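You operate a simulated robot arm through the tools that you are given. There is no shell and no other tool. Be economical: measure what you need, move in short steps, check, and stop when the job is done.

You run a simulated robot arm. Do the job below in one go: nothing can be reset, and whatever is moved stays where it is left.

Task
Stop mill three at 2 passes, then switch its pump and water off.
Fine: the counter ends on 2; the shaft stands still before its two water valves are shut; leave the other controls as they are.

It is judged by the outcome, as a careful person would: the job done as asked, and still so three seconds after it is handed in. It fails if anything else is knocked over, pushed out of place, dropped, spilled or broken.

Robot
A 7-joint arm with a two-finger parallel gripper, fixed in place. Base frame: the origin is at the foot of the arm, x ahead of it, y to its left, z up. Units: mm, rad, N and s.
With the tool pointing down near the work surface it reaches from about 120 to 620 mm from the base axis. Its first joint turns from -1.152 to 1.152 rad. Payload 2.4 kg.
The tool frame sits at the grasp point between the pads (the TCP): z along the fingers, y along the line on which they close. The tips reach 30 mm beyond it. Largest opening 94 mm; finger width 28, thickness 10; the body of the gripper, 50 by 96 mm, starts 55 mm behind the TCP.
Orientation is that of the tool frame in the base frame, as a unit quaternion [x, y, z, w]. With the fingers straight down and closing along the base's y, the tool's x points along the base's -x, its y along +y and its z along -z.

Tools
- The arm moves only by the tool send_rows. Its argument "rows" is a list of rows, each a list of 3 entries, a list of its own where there are three numbers: the shift along the tool's x, y, z in mm, then the turn, a rotation vector about the tool's x, y, z in rad, then the gripper command, from -1 (shut) to 1 (fully open), values between in proportion. In form: [[[tx, ty, tz], [wx, wy, wz], jaw], ...]. A call has 1 to 8 rows; each row is the pose to reach, as a shift and turn from the pose commanded when the call began, along the tool's axes at that moment. Each row takes 0.2 s and may step no farther than 50 mm and 0.15 rad from the row before; otherwise, or with a gripper value out of range, the whole call is refused. Where a pose cannot be reached the arm comes as near as it can. A force on the tool above 70 N (or 10 N above the force at the start of the call, whichever is more), or a blocked arm, ends the call early, and 0.2 s more pass. Each finger travels about 153 mm/s and halts on what it meets, pressing with about 33 N; the grip force reading is that of the motor and also rises with nothing between the fingers. The clock runs only during rows and for 0.2 s after the last one: add rows that repeat a pose to give the fingers time. It gives the time, the measured TCP pose, the force on the tool (base axes), the opening and the grip force at its end, in the units of the frame above (readings bear some noise), with the torque about the TCP (base axes, N m) and any sound that the robot's microphone picked up.
- Cameras (640 x 400 px; columns grow to the right, rows downward): "scene" is fixed at [69.2, 495.2, 1469.9]; the picture's right is [-0.56, -0.83, 0.00], its down [-0.39, 0.27, -0.88] and it looks along [0.73, -0.49, -0.48] (base axes); focal length 324 px, centre (320, 200). "wrist" rides on the gripper at [76, 14, -102] in the tool frame; the picture's right is [-0.18, 0.98, 0.00], its down [-0.75, -0.14, -0.64] and it looks along [-0.63, -0.12, 0.77] (tool axes); focal length 243 px, centre (320, 200). There is no depth. A picture from a camera that has moved, and an enlarged one, comes with that camera's place and axes in the base frame and with its lens. The place of the scene camera against the robot may be out by one fixed shift of up to 25 mm in any direction.
- get_image(camera): a new picture of that camera. It takes no simulated time.
- close_up(camera, box): a new picture of the part [left, top, right, bottom] of that camera's present view, enlarged. It takes no simulated time.
- finish_job(): hands the job in; it is judged then, once.

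Work in short steps. Places have to be worked out from the pictures, the camera data and where the tool is seen: move nearer, look again, correct. Check each grasp and each placing, and mend what went wrong. You have 120 turns and 64 pictures in all, those below and enlarged ones among them. Open the gripper and draw the arm clear of the work before you hand the job in, unless the task says otherwise; then end with one line.

The tools are called after "Request:" as name(argument=value, ...) on one line, values as JSON. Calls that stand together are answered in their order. send_rows: Moves the arm, as the interface text tells. Its arguments: {"type":"object","properties":{"rows":{"type":"array","items":{"type":"array"}}},"required":["rows"]} The other tools are called the same way: get_image (camera) takes a picture; close_up (camera, box) takes an enlarged picture of a part of a camera's view; finish_job () hands the job in.

At the start:

```text
time_s: 0.0
position: [423.7, -2.6, 1299.1]
tool_rot: [0.0, 1.0, -0.001, 0.001]
ft_force: [-0.1, -0.4, 0.3]
ft_torque: [-0.01, 0.0, -0.02]
opening: 94.0
gripper_force: 0.0
```

scene: 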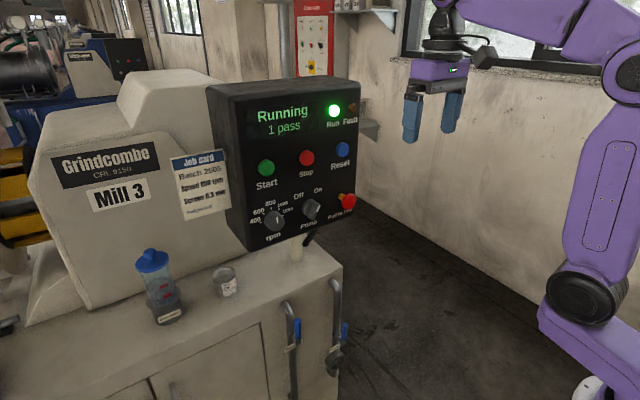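
wrist: 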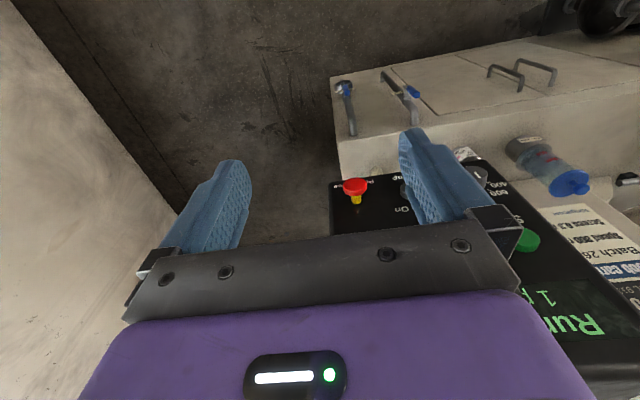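

I'll first look closely at the panel and the valves; time stands still while I look.

Request:
close_up(camera="scene", box=[200, 70, 370, 250])

Request:
close_up(camera="scene", box=[250, 220, 380, 390])

Request:
close_up(camera="scene", box=[40, 130, 240, 220])

Request:
close_up(camera="wrist", box=[310, 50, 640, 370])

```text
2.22 times, centred on (285, 160) of scene
camera zoom: at [69.2, 495.2, 1469.9], right [-0.56, -0.83, 0.0], down [-0.39, 0.27, -0.88], along [0.73, -0.49, -0.48], focal length 720 px, centre (398, 289)
```

zoom: 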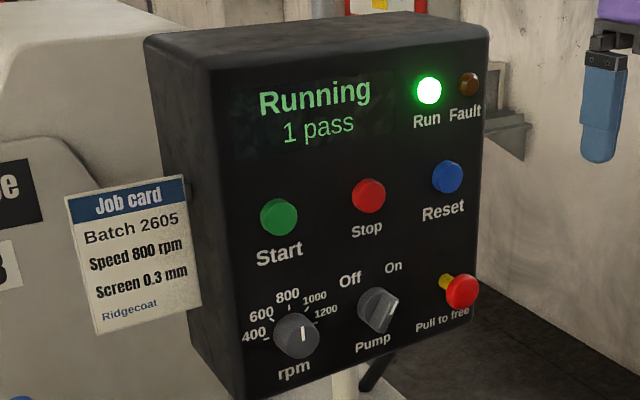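

```text
2.35 times, centred on (315, 305) of scene
camera zoom: at [69.2, 495.2, 1469.9], right [-0.56, -0.83, 0.0], down [-0.39, 0.27, -0.88], along [0.73, -0.49, -0.48], focal length 762 px, centre (332, -47)
```

zoom: 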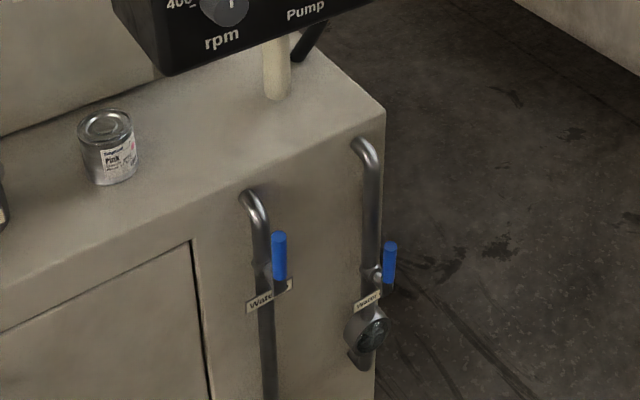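

```text
3.20 times, centred on (140, 175) of scene
camera zoom: at [69.2, 495.2, 1469.9], right [-0.56, -0.83, 0.0], down [-0.39, 0.27, -0.88], along [0.73, -0.49, -0.48], focal length 1036 px, centre (896, 280)
```

zoom: 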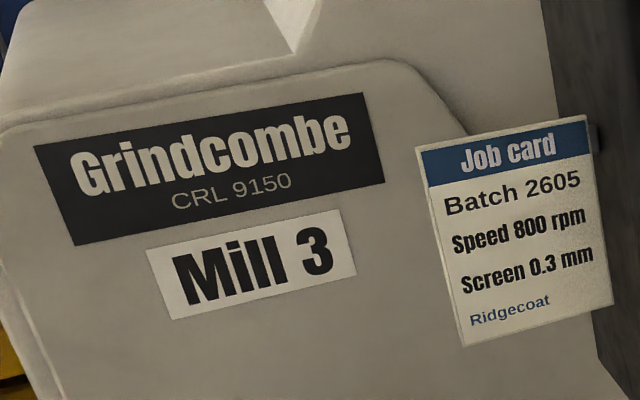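

```text
1.25 times, centred on (475, 210) of wrist
camera zoom: at [347.0, 10.7, 1400.8], right [0.18, 0.98, 0.0], down [0.75, -0.14, 0.64], along [0.63, -0.12, -0.77], focal length 303 px, centre (126, 188)
```

zoom: 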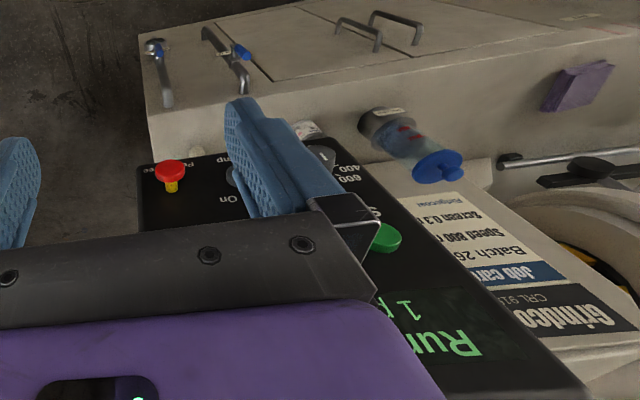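

The panel faces the robot (-x), Stop at about (655, 139, 1200). I'll swing the tool to horizontal while moving in front of Stop with the fingers shut, keeping well short of the panel.

Request:
send_rows(rows=[[[-14, 18, 13], [0, -0.15, 0], -1], [[-28, 36, 26], [0, -0.3, 0], -1], [[-42, 54, 39], [0, -0.45, 0], -1], [[-56, 72, 52], [0, -0.6, 0], -1], [[-70, 90, 65], [0, -0.75, 0], -1], [[-84, 108, 78], [0, -0.9, 0], -1], [[-98, 125, 91], [0, -1.05, 0], -1], [[-112, 142, 104], [0, -1.2, 0], -1]])

Request:
get_image(camera="scene")

Request:
get_image(camera="wrist")

```text
time_s: 1.8
position: [524.4, 118.3, 1191.7]
tool_rot: [0.066, 0.859, 0.003, 0.507]
ft_force: [0.3, -0.2, 1.4]
ft_torque: [-0.07, 0.12, 0.03]
opening: 0.0
gripper_force: 32.9
out of reach, approached as far as the arm can: row 8
```

```text
57 pictures are left
```

scene: 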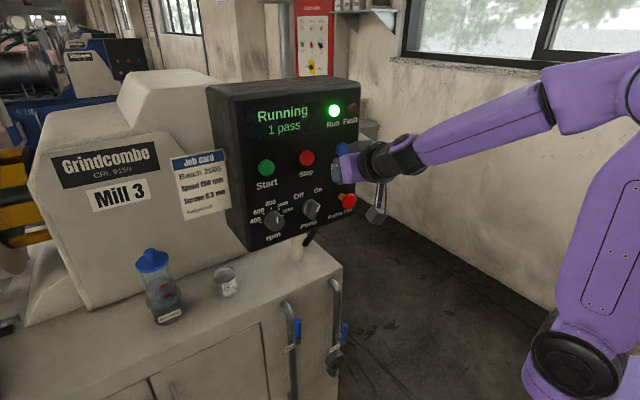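

```text
56 pictures are left
camera wrist: at [399.3, 146.7, 1174.3], right [0.2, 0.95, 0.23], down [-0.22, -0.19, 0.96], along [0.96, -0.24, 0.17], focal length 243 px, centre (320, 200)
```

wrist: 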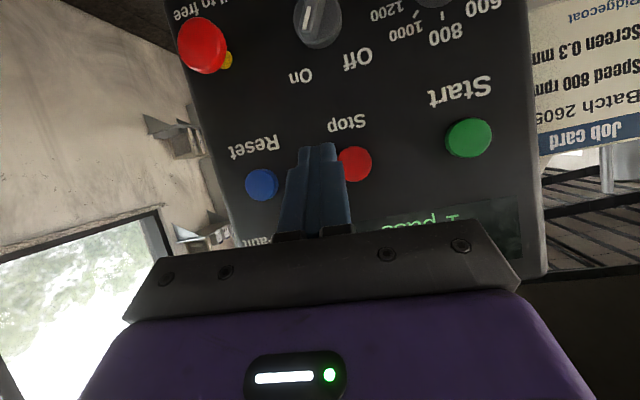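

Triangulating both wrist views: Stop front at about (637, 129, 1188), Start (637, 229, 1188), e-stop cap (613, 23, 1056). Counter still 1. I'll test a small approach at the present tilt, stopping ~30 mm short of Stop.

Request:
send_rows(rows=[[[-11, 10, 21], [0, 0, 0], -1], [[-22, 20, 42], [0, 0, 0], -1]])

Request:
get_image(camera="wrist")

Request:
get_image(camera="scene")

```text
time_s: 2.4
position: [576.2, 139.5, 1197.2]
tool_rot: [0.012, 0.855, -0.023, 0.518]
ft_force: [-0.3, 0.2, 0.7]
ft_torque: [0.03, -0.02, 0.0]
opening: 0.0
gripper_force: 32.5
```

```text
55 pictures are left
camera wrist: at [450.0, 156.9, 1174.7], right [0.13, 0.98, 0.14], down [-0.23, -0.1, 0.97], along [0.97, -0.16, 0.21], focal length 243 px, centre (320, 200)
```

wrist: 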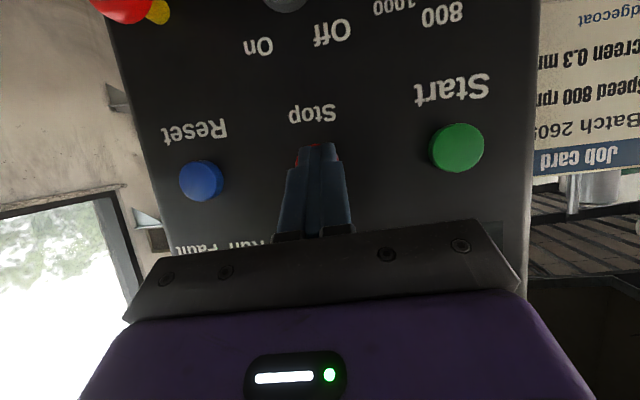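

```text
54 pictures are left
```

scene: 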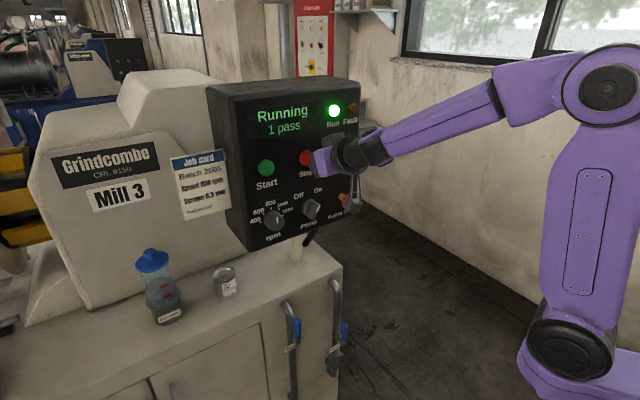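

Stop is confirmed at y≈128, z≈1188; my leading corner is at about (609, 138, 1196). I'll centre on it and hold, waiting for the counter.

Request:
send_rows(rows=[[[3, -9, 8], [0, 0, 0], -1], [[3, -9, 8], [0, 0, 0], -1], [[3, -9, 8], [0, 0, 0], -1], [[3, -9, 8], [0, 0, 0], -1], [[3, -9, 8], [0, 0, 0], -1]])

Request:
get_image(camera="scene")

```text
time_s: 3.6
position: [581.7, 128.5, 1191.4]
tool_rot: [0.011, 0.854, -0.023, 0.519]
ft_force: [0.4, 0.0, 0.5]
ft_torque: [-0.03, 0.0, 0.03]
opening: 0.1
gripper_force: 32.7
```

```text
53 pictures are left
```

scene: 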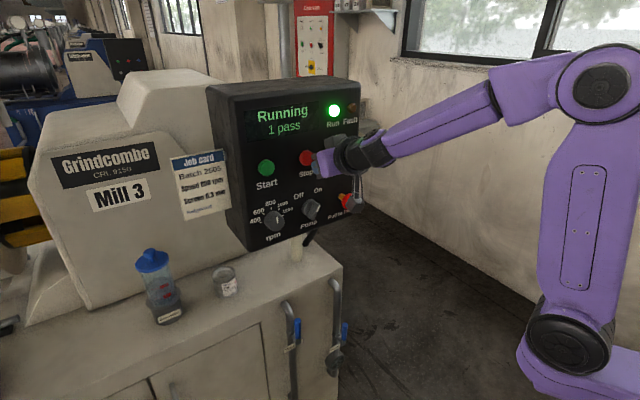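

Still 1 pass at 3.6 s, tool in front of Stop. I hold the pose and keep watching.

Request:
send_rows(rows=[[[0, 0, 0], [0, 0, 0], -1], [[0, 0, 0], [0, 0, 0], -1], [[0, 0, 0], [0, 0, 0], -1], [[0, 0, 0], [0, 0, 0], -1], [[0, 0, 0], [0, 0, 0], -1], [[0, 0, 0], [0, 0, 0], -1], [[0, 0, 0], [0, 0, 0], -1], [[0, 0, 0], [0, 0, 0], -1]])

Request:
close_up(camera="scene", box=[200, 70, 370, 250])

```text
time_s: 5.4
position: [582.2, 129.5, 1192.4]
tool_rot: [0.013, 0.854, -0.024, 0.519]
ft_force: [0.3, -0.2, 0.1]
ft_torque: [0.0, -0.01, 0.01]
opening: 0.0
gripper_force: 32.7
```

```text
2.22 times, centred on (285, 160) of scene
camera zoom: at [69.2, 495.2, 1469.9], right [-0.56, -0.83, 0.0], down [-0.39, 0.27, -0.88], along [0.73, -0.49, -0.48], focal length 720 px, centre (398, 289)
```

zoom: 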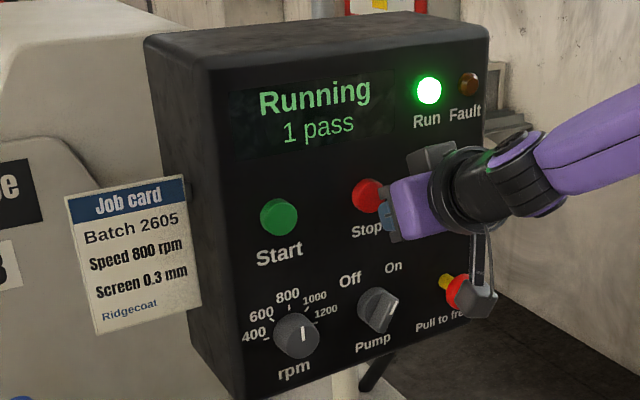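

Still 1 pass at 5.4 s, and the tool sits well in front of Stop. I keep holding.

Request:
send_rows(rows=[[[0, 0, 0], [0, 0, 0], -1], [[0, 0, 0], [0, 0, 0], -1], [[0, 0, 0], [0, 0, 0], -1], [[0, 0, 0], [0, 0, 0], -1], [[0, 0, 0], [0, 0, 0], -1], [[0, 0, 0], [0, 0, 0], -1], [[0, 0, 0], [0, 0, 0], -1], [[0, 0, 0], [0, 0, 0], -1]])

Request:
close_up(camera="scene", box=[200, 70, 370, 250])

```text
time_s: 7.2
position: [580.0, 130.3, 1191.5]
tool_rot: [0.011, 0.855, -0.022, 0.518]
ft_force: [0.1, 0.9, -0.5]
ft_torque: [0.01, 0.0, 0.0]
opening: 0.1
gripper_force: 33.3
```

```text
2.22 times, centred on (285, 160) of scene
camera zoom: at [69.2, 495.2, 1469.9], right [-0.56, -0.83, 0.0], down [-0.39, 0.27, -0.88], along [0.73, -0.49, -0.48], focal length 720 px, centre (398, 289)
```

zoom: 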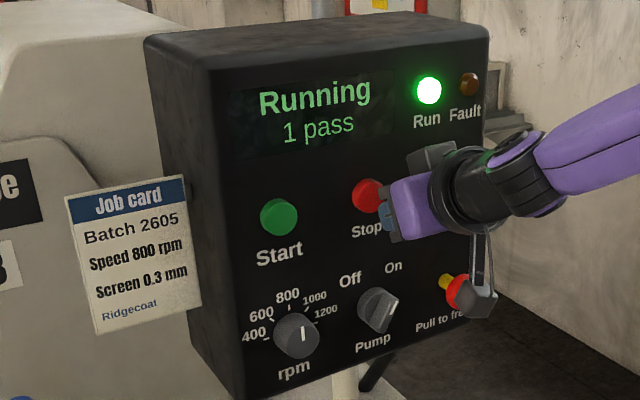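

Still 1 at 7.2 s, so a pass lasts longer than 7 s; checking every two holds is safe.

Request:
send_rows(rows=[[[0, 0, 0], [0, 0, 0], -1], [[0, 0, 0], [0, 0, 0], -1], [[0, 0, 0], [0, 0, 0], -1], [[0, 0, 0], [0, 0, 0], -1], [[0, 0, 0], [0, 0, 0], -1], [[0, 0, 0], [0, 0, 0], -1], [[0, 0, 0], [0, 0, 0], -1], [[0, 0, 0], [0, 0, 0], -1]])

Request:
send_rows(rows=[[[0, 0, 0], [0, 0, 0], -1], [[0, 0, 0], [0, 0, 0], -1], [[0, 0, 0], [0, 0, 0], -1], [[0, 0, 0], [0, 0, 0], -1], [[0, 0, 0], [0, 0, 0], -1], [[0, 0, 0], [0, 0, 0], -1], [[0, 0, 0], [0, 0, 0], -1], [[0, 0, 0], [0, 0, 0], -1]])

Request:
close_up(camera="scene", box=[200, 70, 370, 250])

```text
time_s: 9.0
position: [581.7, 130.2, 1190.2]
tool_rot: [0.011, 0.855, -0.023, 0.518]
ft_force: [0.2, 0.0, 0.2]
ft_torque: [-0.01, 0.0, 0.0]
opening: 0.0
gripper_force: 32.7
```

```text
time_s: 10.8
position: [581.8, 129.2, 1190.7]
tool_rot: [0.012, 0.854, -0.023, 0.519]
ft_force: [-0.2, -0.2, 0.0]
ft_torque: [0.0, -0.01, -0.02]
opening: 0.0
gripper_force: 33.1
```

```text
2.22 times, centred on (285, 160) of scene
camera zoom: at [69.2, 495.2, 1469.9], right [-0.56, -0.83, 0.0], down [-0.39, 0.27, -0.88], along [0.73, -0.49, -0.48], focal length 720 px, centre (398, 289)
```

zoom: 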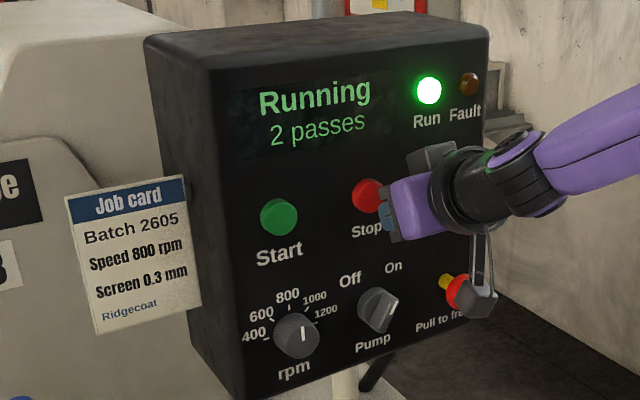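

The counter shows 2 passes: press Stop now, straight along +x.

Request:
send_rows(rows=[[[-8.3, 0.8, 16], [0, 0, 0], -1], [[-11.1, 1.1, 21.2], [0, 0, 0], -1], [[-13.4, 1.3, 25.6], [0, 0, 0], -1]])

Request:
close_up(camera="scene", box=[200, 70, 370, 250])

```text
time_s: 11.6
position: [609.4, 130.1, 1191.0]
tool_rot: [0.012, 0.855, -0.024, 0.518]
ft_force: [-27.2, -1.7, 2.1]
ft_torque: [0.06, -0.06, -0.06]
opening: 0.0
gripper_force: 32.9
heard: click
```

```text
2.22 times, centred on (285, 160) of scene
camera zoom: at [68.1, 495.2, 1470.0], right [-0.56, -0.83, 0.0], down [-0.39, 0.27, -0.88], along [0.73, -0.49, -0.48], focal length 720 px, centre (398, 289)
```

zoom: 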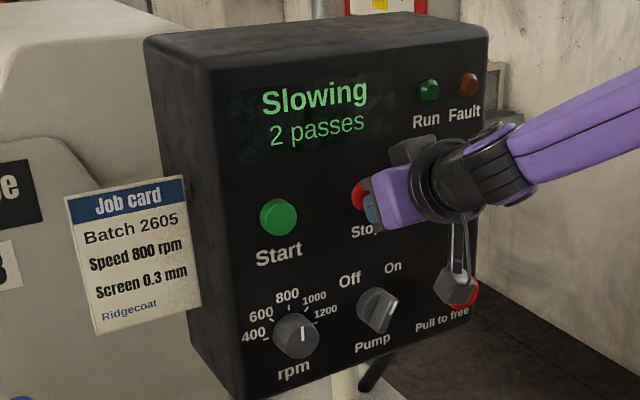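

Stop registered ("Slowing", Run lamp out, 2 passes). I back straight off and drop down to look at the pump knob while the shaft runs down.

Request:
send_rows(rows=[[[16, -1.5, -31], [0, 0, 0], -1], [[50, -2, -33], [0, 0, 0], 0], [[86, -2, -36], [0, 0, 0], 0], [[121, -2, -38], [0, 0, 0], 0], [[121, -2, -38], [0, 0, 0], 0]])

Request:
get_image(camera="wrist")

Request:
get_image(camera="scene")

```text
time_s: 12.8
position: [519.5, 128.5, 1103.6]
tool_rot: [0.012, 0.855, -0.023, 0.519]
ft_force: [0.1, -0.3, 0.0]
ft_torque: [-0.03, -0.04, 0.02]
opening: 46.8
gripper_force: 0.1
```

```text
48 pictures are left
camera wrist: at [393.5, 146.1, 1080.4], right [0.13, 0.98, 0.14], down [-0.23, -0.1, 0.97], along [0.97, -0.16, 0.21], focal length 243 px, centre (320, 200)
```

wrist: 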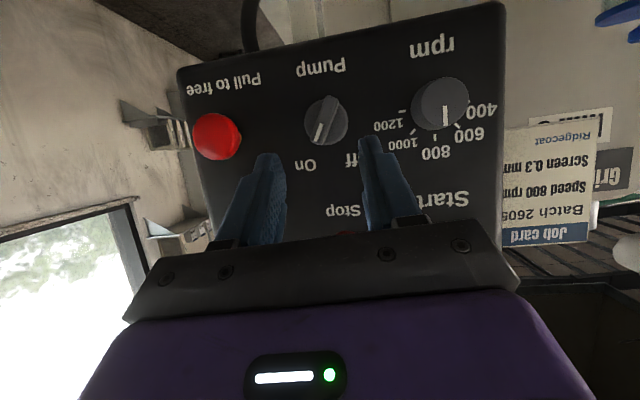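

```text
47 pictures are left
```

scene: 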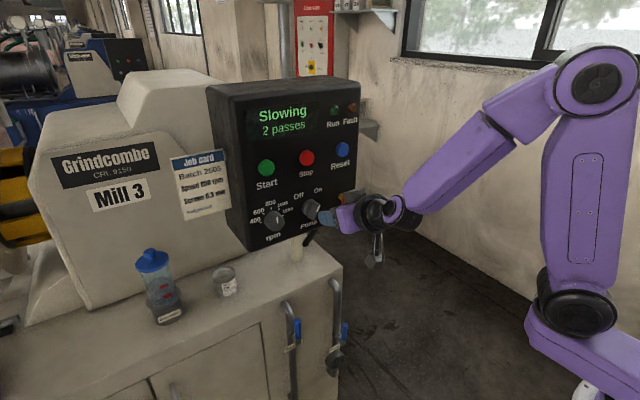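

Request:
close_up(camera="wrist", box=[270, 60, 390, 180])

Request:
close_up(camera="scene", box=[270, 180, 350, 240])

```text
3.33 times, centred on (330, 120) of wrist
camera zoom: at [393.5, 146.1, 1080.4], right [0.13, 0.98, 0.14], down [-0.23, -0.1, 0.97], along [0.97, -0.16, 0.21], focal length 809 px, centre (287, 467)
```

zoom: 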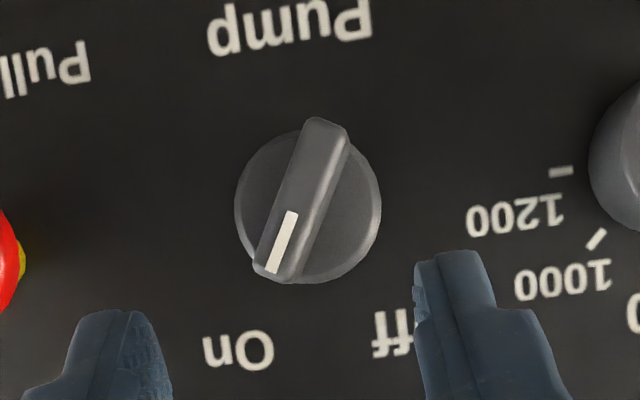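

```text
6.67 times, centred on (310, 210) of scene
camera zoom: at [69.1, 495.2, 1469.9], right [-0.56, -0.83, 0.0], down [-0.39, 0.27, -0.88], along [0.73, -0.49, -0.48], focal length 2159 px, centre (387, 133)
```

zoom: 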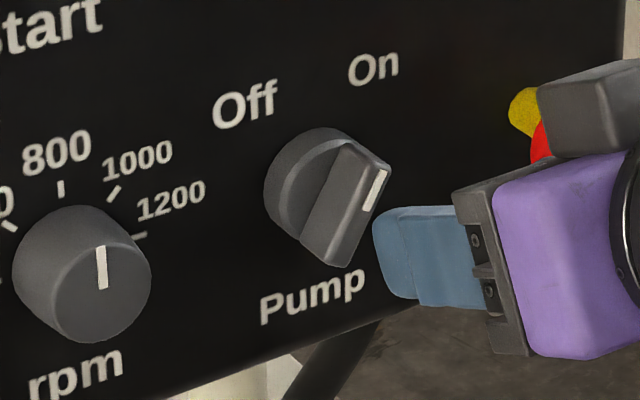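

The knob is a disc with a raised bar pointing about 30° right of up (On), centre near (630, 123, 1058). I'll level the tool to point along +x in front of it, still ~60 mm short.

Request:
send_rows(rows=[[[7.7, -1.1, 9.9], [-0.012, -0.12, 0.004], 0], [[15.4, -2.2, 19.7], [-0.025, -0.24, 0.008], 0], [[23.2, -3.3, 29.6], [-0.037, -0.36, 0.012], 0], [[30.9, -4.4, 39.5], [-0.05, -0.481, 0.016], 0], [[30.9, -4.4, 39.5], [-0.05, -0.481, 0.016], 0]])

Request:
get_image(camera="wrist")

Request:
get_image(camera="scene")

```text
time_s: 14.0
position: [541.1, 123.1, 1057.7]
tool_rot: [0.001, 0.706, 0.0, 0.708]
ft_force: [-0.4, -0.6, -0.2]
ft_torque: [-0.01, 0.02, 0.0]
opening: 46.9
gripper_force: 0.0
```

```text
44 pictures are left
camera wrist: at [437.9, 134.7, 979.2], right [0.0, 0.98, 0.18], down [-0.64, -0.14, 0.75], along [0.77, -0.12, 0.63], focal length 243 px, centre (320, 200)
```

wrist: 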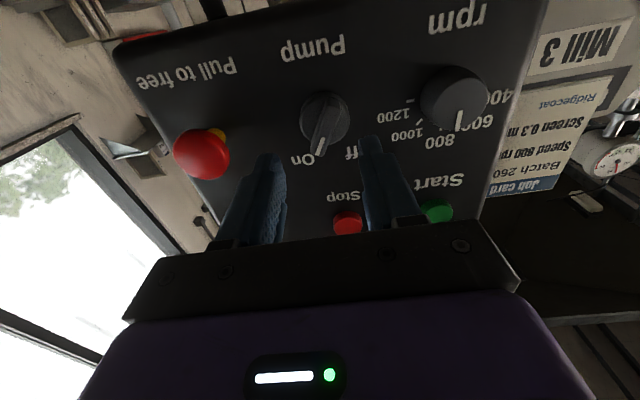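

```text
43 pictures are left
```

scene: 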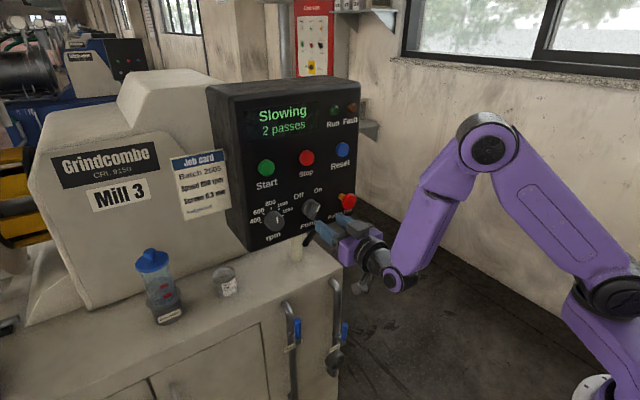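

Tool is level at (541, 123, 1058), knob centre ≈ (638, 122, 1057), bar about 28° over. I roll the jaws to match the bar and advance to just short of it.

Request:
send_rows(rows=[[[0, 0, 10], [0, 0, 0.13], 0], [[0, 0, 18], [0, 0, 0.26], 0], [[0, 0, 26], [0, 0, 0.38], 0], [[0, -1, 34], [0, 0, 0.5], 0], [[0, -1, 34], [0, 0, 0.5], 0]])

Request:
get_image(camera="wrist")

Request:
close_up(camera="scene", box=[240, 90, 380, 260])

```text
time_s: 14.9
position: [581.8, 160.3, 1082.8]
tool_rot: [0.139, 0.698, 0.117, 0.693]
ft_force: [-64.4, -19.7, 14.1]
ft_torque: [-0.88, 1.12, -2.31]
opening: 56.0
gripper_force: 6.9
out of reach, approached as far as the arm can: row 2, 3, 4
stopped in row 4: the force on the tool passed its limit at 131 N (the readings are from after the stop); the commanded pose is now the measured one
```

```text
42 pictures are left
camera wrist: at [479.7, 202.8, 1016.0], right [0.03, 0.85, 0.52], down [-0.65, -0.38, 0.66], along [0.76, -0.36, 0.54], focal length 243 px, centre (320, 200)
```

wrist: 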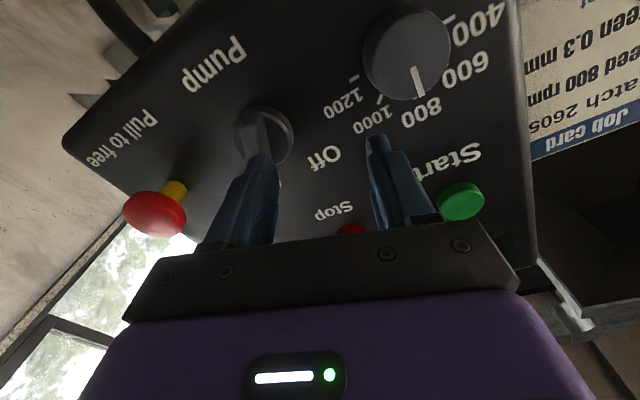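

```text
2.35 times, centred on (310, 175) of scene
camera zoom: at [66.8, 494.5, 1470.2], right [-0.56, -0.83, 0.0], down [-0.39, 0.27, -0.88], along [0.73, -0.49, -0.48], focal length 762 px, centre (344, 259)
```

zoom: 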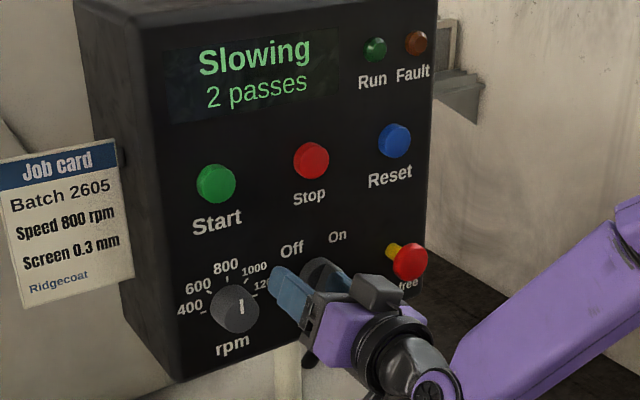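

Rolling that way ran into a joint limit: the arm drifted off and a finger pressed on the knob bar before the stop. The panel still looks intact. I back straight off, return to level roll, shut the fingers, and will push the bar's top end sideways instead.

Request:
send_rows(rows=[[[0, 0, -40], [0, 0, 0], 0], [[-8, -23, -40], [0, 0, -0.12], -1], [[-15, -46, -40], [0, 0, -0.24], -1], [[-22.7, -69.6, -39], [0, 0, -0.364], -1], [[-22.7, -69.6, -39], [0, 0, -0.364], -1]])

Request:
get_image(camera="wrist")

Request:
close_up(camera="scene", box=[220, 90, 380, 260])

```text
time_s: 16.1
position: [544.8, 89.6, 1078.9]
tool_rot: [0.01, 0.712, -0.008, 0.702]
ft_force: [1.1, -0.1, 0.0]
ft_torque: [-0.02, 0.01, -0.01]
opening: 0.0
gripper_force: 32.9
out of reach, approached as far as the arm can: row 1
```

```text
40 pictures are left
camera wrist: at [441.8, 105.6, 1002.1], right [0.03, 0.98, 0.19], down [-0.63, -0.13, 0.76], along [0.77, -0.14, 0.62], focal length 243 px, centre (320, 200)
```

wrist: 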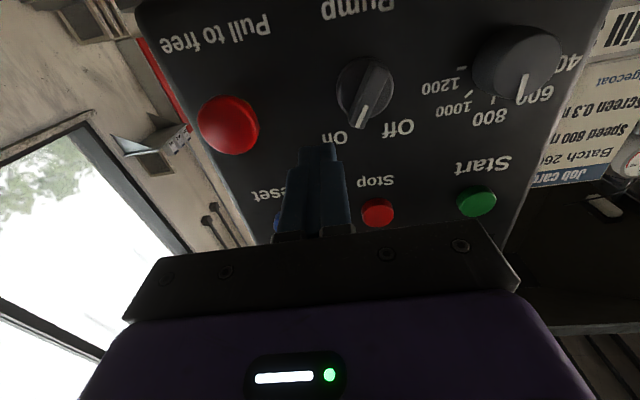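

```text
2.35 times, centred on (300, 175) of scene
camera zoom: at [69.2, 495.2, 1469.9], right [-0.56, -0.83, 0.0], down [-0.39, 0.27, -0.88], along [0.73, -0.49, -0.48], focal length 762 px, centre (367, 259)
```

zoom: 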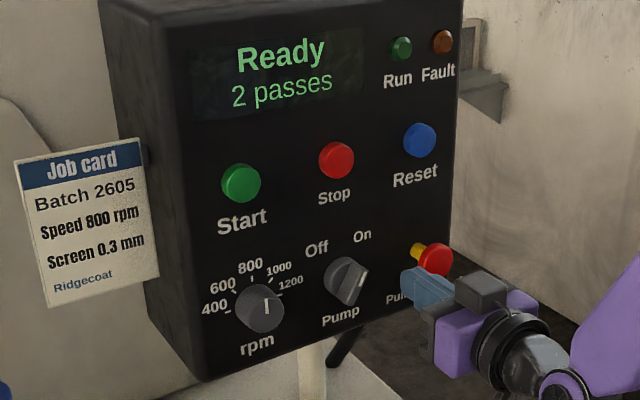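

Display now says "Ready, 2 passes": shaft standing still. The finger is at (575, 90, 1079), right of the knob's top end. I advance beside the bar.

Request:
send_rows(rows=[[[0, 0, 20], [0, 0, 0], -1], [[-0.5, 0, 40], [0, 0, 0], -1], [[-0.8, 0, 56], [0, 0, 0], -1]])

Request:
get_image(camera="wrist")

Request:
close_up(camera="scene", box=[270, 170, 370, 250])

```text
time_s: 16.9
position: [602.0, 89.6, 1079.5]
tool_rot: [0.009, 0.712, -0.007, 0.703]
ft_force: [0.0, 0.6, 0.1]
ft_torque: [-0.01, 0.01, -0.04]
opening: 0.0
gripper_force: 33.3
```

```text
38 pictures are left
camera wrist: at [497.6, 105.1, 1002.6], right [0.03, 0.98, 0.19], down [-0.63, -0.13, 0.76], along [0.77, -0.14, 0.62], focal length 243 px, centre (320, 200)
```

wrist: 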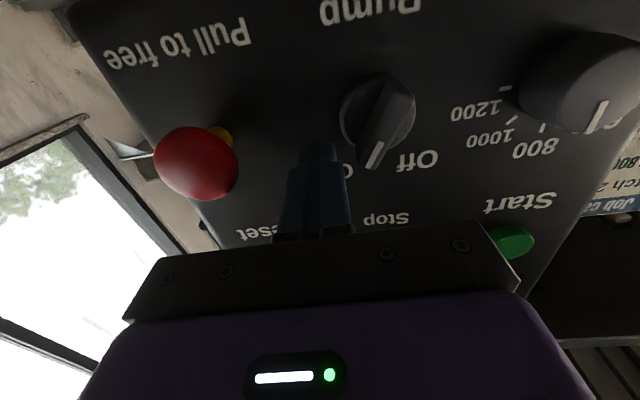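

```text
5.00 times, centred on (320, 210) of scene
camera zoom: at [69.1, 495.2, 1469.9], right [-0.56, -0.83, 0.0], down [-0.39, 0.27, -0.88], along [0.73, -0.49, -0.48], focal length 1619 px, centre (320, 150)
```

zoom: 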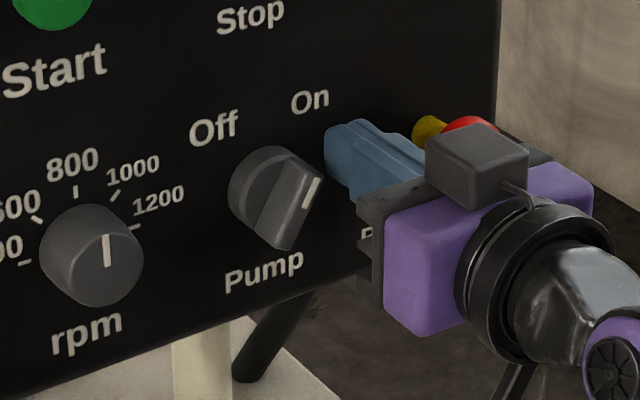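

The finger is right beside the bar's upper end. I push it toward Off (+y) in small steps.

Request:
send_rows(rows=[[[0, 7, 0], [0, 0, 0], -1], [[0, 12, 0], [0, 0, 0], -1], [[0, 16, 0], [0, 0, 0], -1], [[0, 20, 0], [0, 0, 0], -1]])

Request:
close_up(camera="wrist", box=[230, 20, 470, 220])

```text
time_s: 17.9
position: [602.7, 99.2, 1079.1]
tool_rot: [0.019, 0.712, -0.015, 0.702]
ft_force: [-33.6, -36.2, 9.7]
ft_torque: [-0.38, 0.17, -0.85]
opening: 0.1
gripper_force: 32.7
```

```text
2.00 times, centred on (350, 120) of wrist
camera zoom: at [499.1, 117.5, 1002.6], right [0.05, 0.98, 0.19], down [-0.64, -0.12, 0.76], along [0.77, -0.16, 0.62], focal length 485 px, centre (260, 360)
```

zoom: 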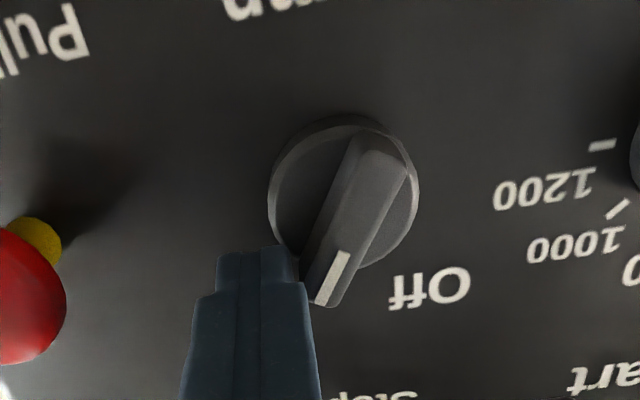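

The y force built up without the bar turning, and there is a -x push too: the tip is against the disc's side, so I'm too deep. I ease off, pull back 10 mm, and push again at the bar's height.

Request:
send_rows(rows=[[[0, -18, 0], [0, 0, 0], -1], [[0, -18, -10], [0, 0, 0], -1], [[0, -10, -10], [0, 0, 0], -1], [[0, -5, -10], [0, 0, 0], -1], [[0, 0, -10], [0, 0, 0], -1]])

Request:
close_up(camera="wrist", box=[230, 20, 470, 220])

```text
time_s: 19.1
position: [591.6, 110.4, 1078.8]
tool_rot: [0.01, 0.712, -0.007, 0.703]
ft_force: [-1.2, -1.9, 1.7]
ft_torque: [-0.02, -0.02, -0.03]
opening: 0.1
gripper_force: 32.8
```

```text
2.00 times, centred on (350, 120) of wrist
camera zoom: at [487.2, 125.8, 1002.9], right [0.03, 0.98, 0.19], down [-0.64, -0.13, 0.76], along [0.77, -0.14, 0.62], focal length 485 px, centre (260, 360)
```

zoom: 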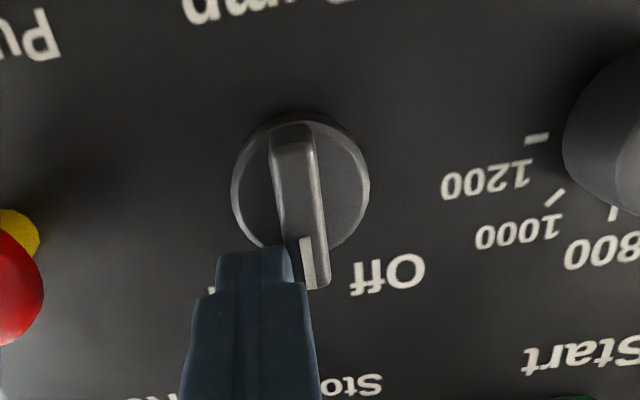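

The bar is turning smoothly, now about upright. I push on.

Request:
send_rows(rows=[[[0, 4, 0], [0, 0, 0], -1], [[0, 8, 0], [0, 0, 0], -1], [[0, 11, 0], [0, 0, 0], -1]])

Request:
close_up(camera="wrist", box=[230, 20, 470, 220])

```text
time_s: 19.9
position: [591.6, 113.2, 1081.7]
tool_rot: [0.017, 0.709, -0.013, 0.705]
ft_force: [-26.8, -30.9, 22.3]
ft_torque: [-0.21, -0.08, -0.36]
opening: 0.0
gripper_force: 32.5
```

```text
2.00 times, centred on (350, 120) of wrist
camera zoom: at [488.8, 132.0, 1003.6], right [0.04, 0.98, 0.19], down [-0.64, -0.12, 0.76], along [0.76, -0.15, 0.63], focal length 485 px, centre (260, 360)
```

zoom: 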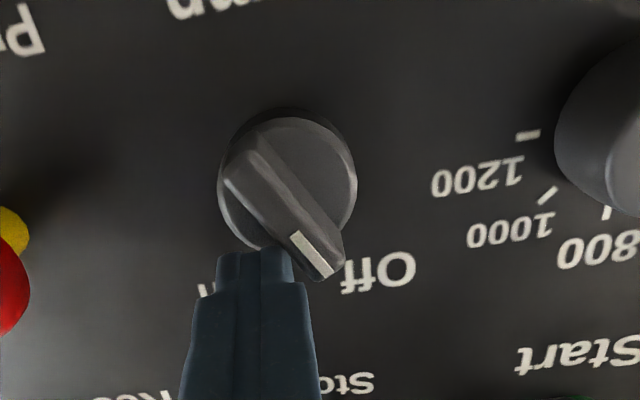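

The bar has reached its stop pointing at Off. I ease off and back out to check from the scene.

Request:
send_rows(rows=[[[0, -12, 0], [0, 0, 0], -1], [[0, -14, -30], [0, 0, 0], -1], [[0, -14, -75], [0, 0, 0], -1], [[0, -14, -100], [0, 0, 0], -1]])

Request:
close_up(camera="scene", box=[220, 90, 380, 260])

Request:
close_up(camera="scene", box=[260, 250, 380, 390])

```text
time_s: 20.9
position: [491.3, 107.6, 1078.8]
tool_rot: [0.008, 0.712, -0.006, 0.702]
ft_force: [0.4, -0.7, -0.1]
ft_torque: [0.01, 0.01, -0.02]
opening: 0.1
gripper_force: 33.1
```

```text
2.35 times, centred on (300, 175) of scene
camera zoom: at [69.2, 495.2, 1469.9], right [-0.56, -0.83, 0.0], down [-0.39, 0.27, -0.88], along [0.73, -0.49, -0.48], focal length 762 px, centre (367, 259)
```

zoom: 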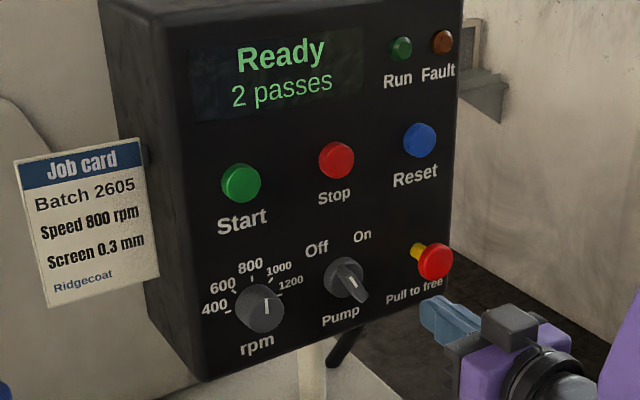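

```text
2.86 times, centred on (320, 320) of scene
camera zoom: at [69.2, 495.2, 1469.9], right [-0.56, -0.83, 0.0], down [-0.39, 0.27, -0.88], along [0.73, -0.49, -0.48], focal length 925 px, centre (320, -143)
```

zoom: 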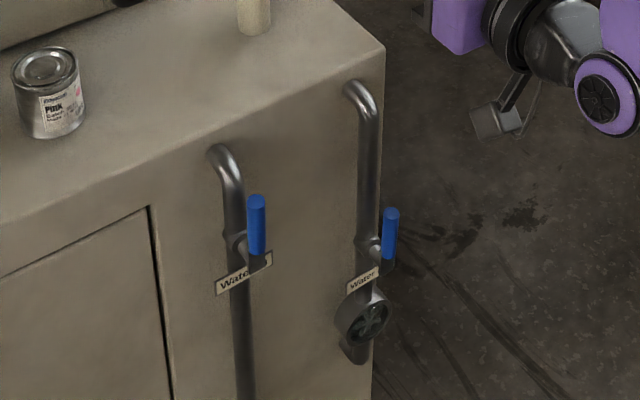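

Pump points to Off and the display reads "Ready, 2 passes". Next the two water levers lower on the cabinet front (roughly x≈575, y≈40 and 207, z≈700): I back down and tilt the tool to view them.

Request:
send_rows(rows=[[[20, 2, -20], [0, 0.13, 0], -1], [[52, 4, -30], [0, 0.26, 0], -1], [[84, 6, -41], [0, 0.39, 0], -1], [[116, 8, -41], [0, 0.52, 0], -1], [[148, 10, -41], [0, 0.65, 0], -1], [[179, 12, -41], [0, 0.785, 0], -1], [[179, 12, -41], [0, 0.785, 0], -1]])

Request:
get_image(camera="wrist")

Request:
get_image(camera="scene")

```text
time_s: 22.5
position: [448.4, 124.4, 903.2]
tool_rot: [0.013, 0.927, -0.003, 0.375]
ft_force: [-0.4, 0.4, 0.3]
ft_torque: [-0.01, 0.01, 0.03]
opening: 0.3
gripper_force: 32.3
```

```text
31 pictures are left
camera wrist: at [321.9, 140.8, 919.8], right [0.16, 0.98, 0.13], down [0.09, -0.15, 0.98], along [0.98, -0.14, -0.11], focal length 243 px, centre (320, 200)
```

wrist: 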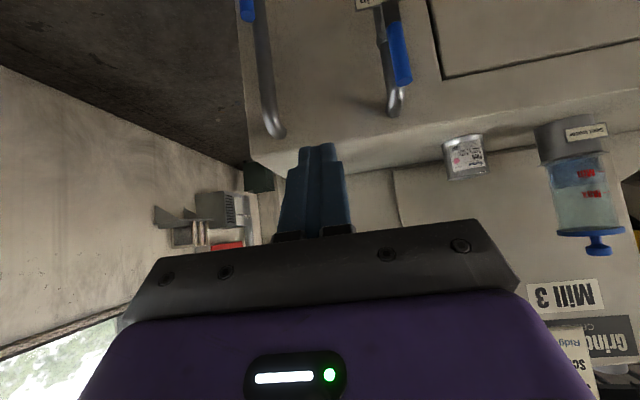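

```text
30 pictures are left
```

scene: 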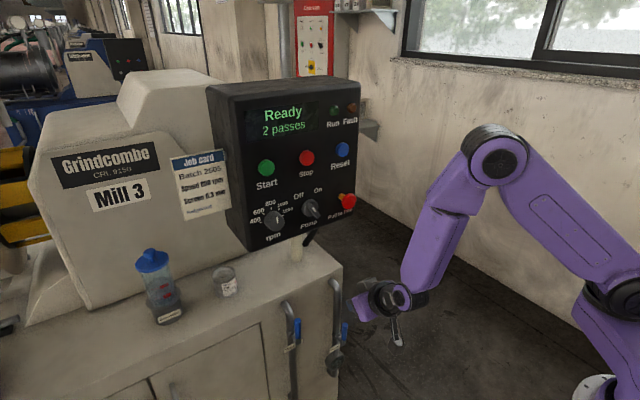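

The left lever's tip is near z≈780 and the right one's near z≈660. I lower the camera by 150 mm for a proper view.

Request:
send_rows(rows=[[[26, 0, 27], [0, 0, 0], -1], [[52, 0, 54], [0, 0, 0], -1], [[78, 0, 81], [0, 0, 0], -1], [[104, 0, 108], [0, 0, 0], -1], [[104, 0, 108], [0, 0, 0], -1]])

Request:
get_image(camera="wrist")

```text
time_s: 23.7
position: [448.5, 122.2, 749.4]
tool_rot: [0.012, 0.926, -0.004, 0.377]
ft_force: [-0.4, -0.4, 0.6]
ft_torque: [0.0, 0.01, -0.04]
opening: 0.1
gripper_force: 32.6
```

```text
29 pictures are left
camera wrist: at [321.6, 138.9, 769.0], right [0.16, 0.98, 0.13], down [0.09, -0.15, 0.99], along [0.98, -0.14, -0.11], focal length 243 px, centre (320, 200)
```

wrist: 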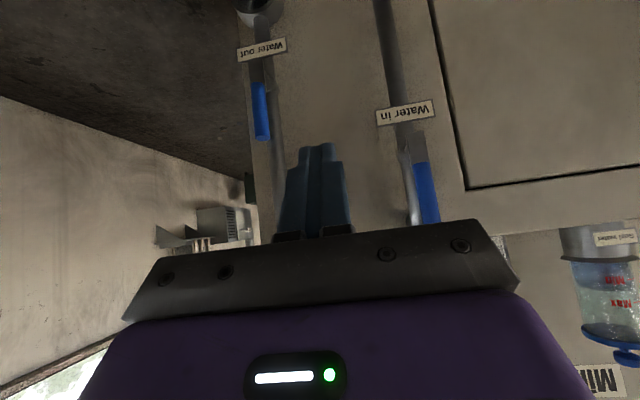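

Request:
close_up(camera="wrist", box=[220, 0, 470, 230])

Request:
close_up(camera="scene", box=[280, 260, 360, 390])

```text
1.74 times, centred on (345, 115) of wrist
camera zoom: at [321.6, 138.9, 769.0], right [0.16, 0.98, 0.13], down [0.09, -0.15, 0.99], along [0.98, -0.14, -0.11], focal length 422 px, centre (276, 348)
```

zoom: 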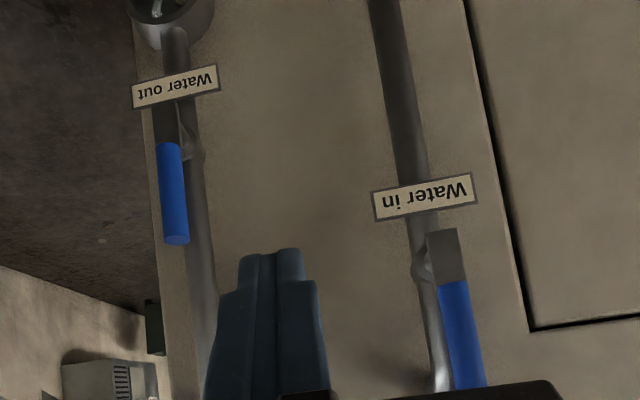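

```text
3.08 times, centred on (320, 325) of scene
camera zoom: at [69.1, 495.2, 1469.9], right [-0.56, -0.83, 0.0], down [-0.39, 0.27, -0.88], along [0.73, -0.49, -0.48], focal length 996 px, centre (320, -185)
```

zoom: 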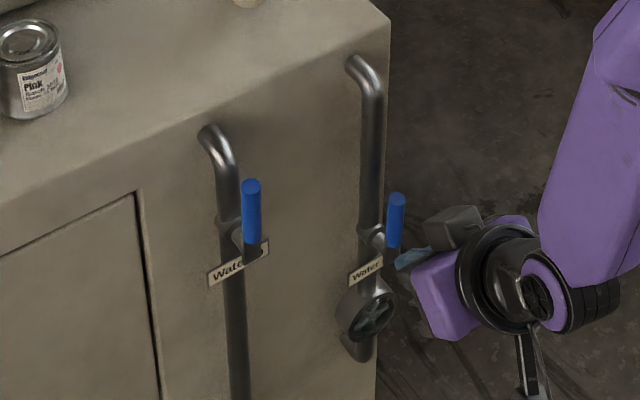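

Triangulated: left lever "Water in" tip (577, 209, 778), pivot z≈697; right lever "Water out" tip (577, 47, 660), pivot z≈575. Both up = open. Clockwise-to-close would be toward -y, so I place the shut fingers on the +y side of the left grip.

Request:
send_rows(rows=[[[-17, 40, 10], [0, 0, 0], -1], [[-34, 80, 20], [0, 0, 0], -1], [[-51.5, 119.6, 31], [0, 0, 0], -1], [[-70, 120.2, 49], [0, 0, 0], -1], [[-88, 120.8, 66.6], [0, 0, 0], -1], [[-88, 120.8, 66.6], [0, 0, 0], -1]])

Request:
close_up(camera="scene", box=[230, 220, 380, 390])

Request:
get_image(camera="wrist")

```text
time_s: 25.1
position: [560.8, 241.2, 765.0]
tool_rot: [0.011, 0.927, -0.003, 0.376]
ft_force: [-0.4, 0.7, 0.5]
ft_torque: [0.0, 0.02, 0.01]
opening: 0.0
gripper_force: 32.9
```

```text
2.35 times, centred on (305, 305) of scene
camera zoom: at [69.2, 495.3, 1469.9], right [-0.56, -0.83, 0.0], down [-0.39, 0.27, -0.88], along [0.73, -0.49, -0.48], focal length 762 px, centre (355, -47)
```

zoom: 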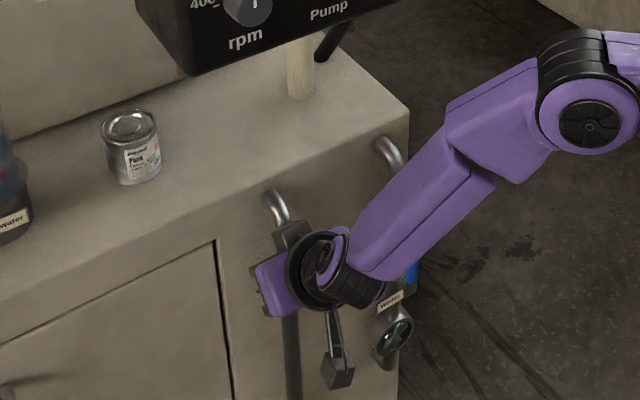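

```text
25 pictures are left
camera wrist: at [433.9, 258.0, 784.1], right [0.15, 0.98, 0.13], down [0.09, -0.15, 0.99], along [0.98, -0.14, -0.11], focal length 243 px, centre (320, 200)
```

wrist: 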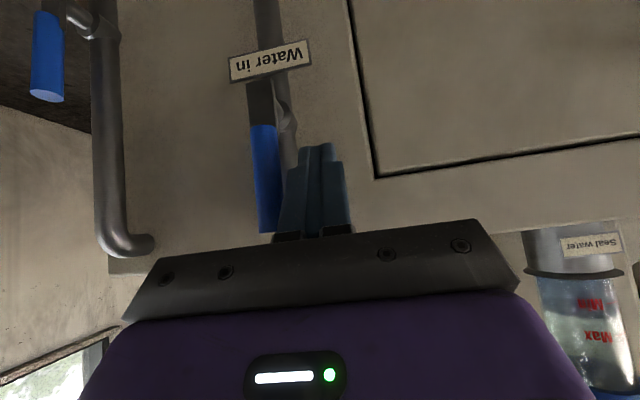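

The finger sits right beside the blue grip. I test a gentle push toward -y.

Request:
send_rows(rows=[[[0, -8, 0], [0, 0, 0], -1], [[0, -16, 0], [0, 0, 0], -1], [[0, -22, 0], [0, 0, 0], -1]])

Request:
close_up(camera="wrist", box=[200, 20, 420, 240])

```text
time_s: 25.9
position: [560.3, 220.6, 766.1]
tool_rot: [0.011, 0.926, -0.002, 0.377]
ft_force: [-1.7, 6.1, 3.5]
ft_torque: [0.16, 0.02, 0.04]
opening: 0.0
gripper_force: 33.3
```

```text
1.82 times, centred on (310, 130) of wrist
camera zoom: at [434.0, 236.7, 785.0], right [0.15, 0.98, 0.13], down [0.09, -0.15, 0.98], along [0.98, -0.14, -0.11], focal length 441 px, centre (338, 327)
```

zoom: 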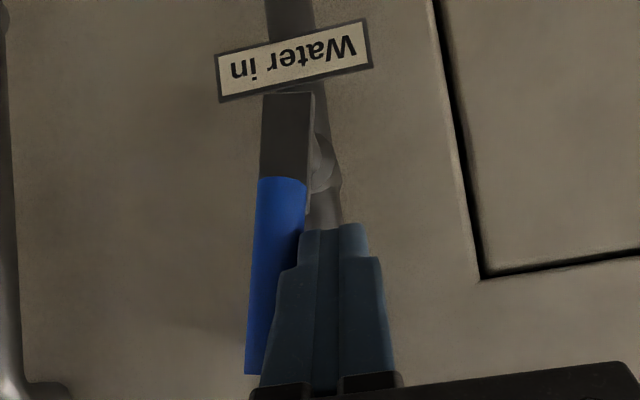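

Only 6 N and the lever is leaning over: it moves this way. I follow the arc down toward -y.

Request:
send_rows(rows=[[[-0.9, -8, -0.6], [0, 0, 0], -1], [[-1.7, -16, -1.2], [0, 0, 0], -1], [[-1, -23, 0], [0, 0, 0], -1], [[-0.6, -30, 0.5], [0, 0, 0], -1], [[1.8, -37, 3], [0, 0, 0], -1], [[4.1, -44, 5.7], [0, 0, 0], -1]])

Request:
get_image(camera="wrist")

```text
time_s: 27.3
position: [560.9, 174.1, 758.3]
tool_rot: [0.012, 0.927, -0.004, 0.375]
ft_force: [0.4, 0.7, 1.3]
ft_torque: [0.03, -0.03, 0.02]
opening: 0.0
gripper_force: 33.8
```

```text
23 pictures are left
camera wrist: at [433.9, 190.0, 777.3], right [0.16, 0.98, 0.13], down [0.09, -0.15, 0.99], along [0.98, -0.14, -0.11], focal length 243 px, centre (320, 200)
```

wrist: 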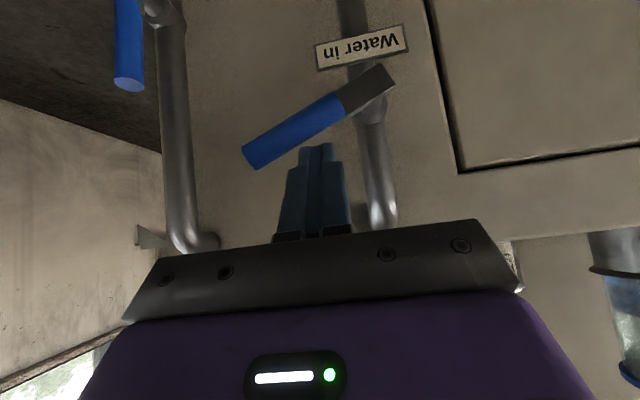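

The lever is ~60° over. I continue down to horizontal.

Request:
send_rows(rows=[[[4.1, -6, 4.4], [0, 0, 0], -1], [[8.2, -12, 8.8], [0, 0, 0], -1], [[13.3, -17, 14], [0, 0, 0], -1], [[18.4, -21, 19.7], [0, 0, 0], -1], [[24, -21, 25.4], [0, 0, 0], -1]])

Request:
get_image(camera="wrist")

```text
time_s: 28.5
position: [569.3, 155.7, 734.3]
tool_rot: [0.016, 0.922, -0.001, 0.386]
ft_force: [15.0, 0.0, 39.5]
ft_torque: [0.02, -0.8, 0.06]
opening: 0.1
gripper_force: 33.3
```

```text
22 pictures are left
camera wrist: at [441.9, 172.7, 749.8], right [0.16, 0.98, 0.14], down [0.07, -0.16, 0.99], along [0.99, -0.15, -0.09], focal length 243 px, centre (320, 200)
```

wrist: 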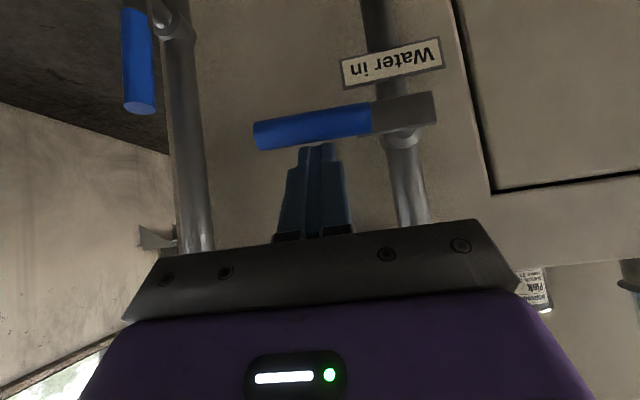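

Lever horizontal at its stop (39 N): "Water in" is shut. I lift off, back out and move down beside the right lever, staying short of it.

Request:
send_rows(rows=[[[-4.8, 0, -16.3], [0, 0, 0], -1], [[25.3, -1.2, -45.6], [0, 0, 0], -1], [[53.4, -36.5, -31.3], [0, 0, 0], -1], [[77.4, -61.5, -5.8], [0, 0, 0], -1], [[99.4, -75.5, 17.2], [0, 0, 0], -1], [[99.4, -75.5, 17.2], [0, 0, 0], -1]])

Request:
get_image(camera="wrist")

```text
time_s: 29.9
position: [500.8, 81.2, 641.9]
tool_rot: [0.012, 0.927, -0.002, 0.376]
ft_force: [0.3, 0.1, 1.2]
ft_torque: [0.0, -0.01, -0.03]
opening: 0.0
gripper_force: 32.8
```

```text
21 pictures are left
camera wrist: at [373.6, 96.7, 660.2], right [0.16, 0.98, 0.13], down [0.09, -0.15, 0.99], along [0.98, -0.14, -0.11], focal length 243 px, centre (320, 200)
```

wrist: 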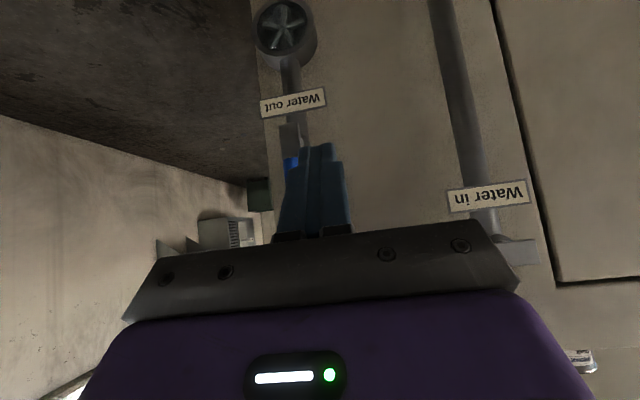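

Consistent: right lever pivot at about (577, 48, 575). I advance beside its grip on the +y side.

Request:
send_rows(rows=[[[-21.5, 0.7, 21], [0, 0, 0], -1], [[-42.9, 1, 41.9], [0, 0, 0], -1], [[-42.9, 1, 41.9], [0, 0, 0], -1]])

Request:
get_image(camera="wrist")

```text
time_s: 30.7
position: [559.8, 80.8, 640.2]
tool_rot: [0.012, 0.926, -0.003, 0.376]
ft_force: [0.3, 0.7, -0.2]
ft_torque: [0.02, 0.0, 0.0]
opening: 0.0
gripper_force: 33.0
```

```text
20 pictures are left
camera wrist: at [432.5, 97.1, 659.3], right [0.16, 0.98, 0.13], down [0.09, -0.15, 0.99], along [0.98, -0.14, -0.11], focal length 243 px, centre (320, 200)
```

wrist: 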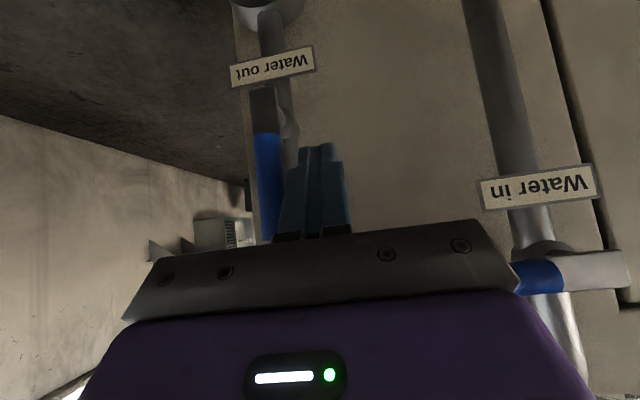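

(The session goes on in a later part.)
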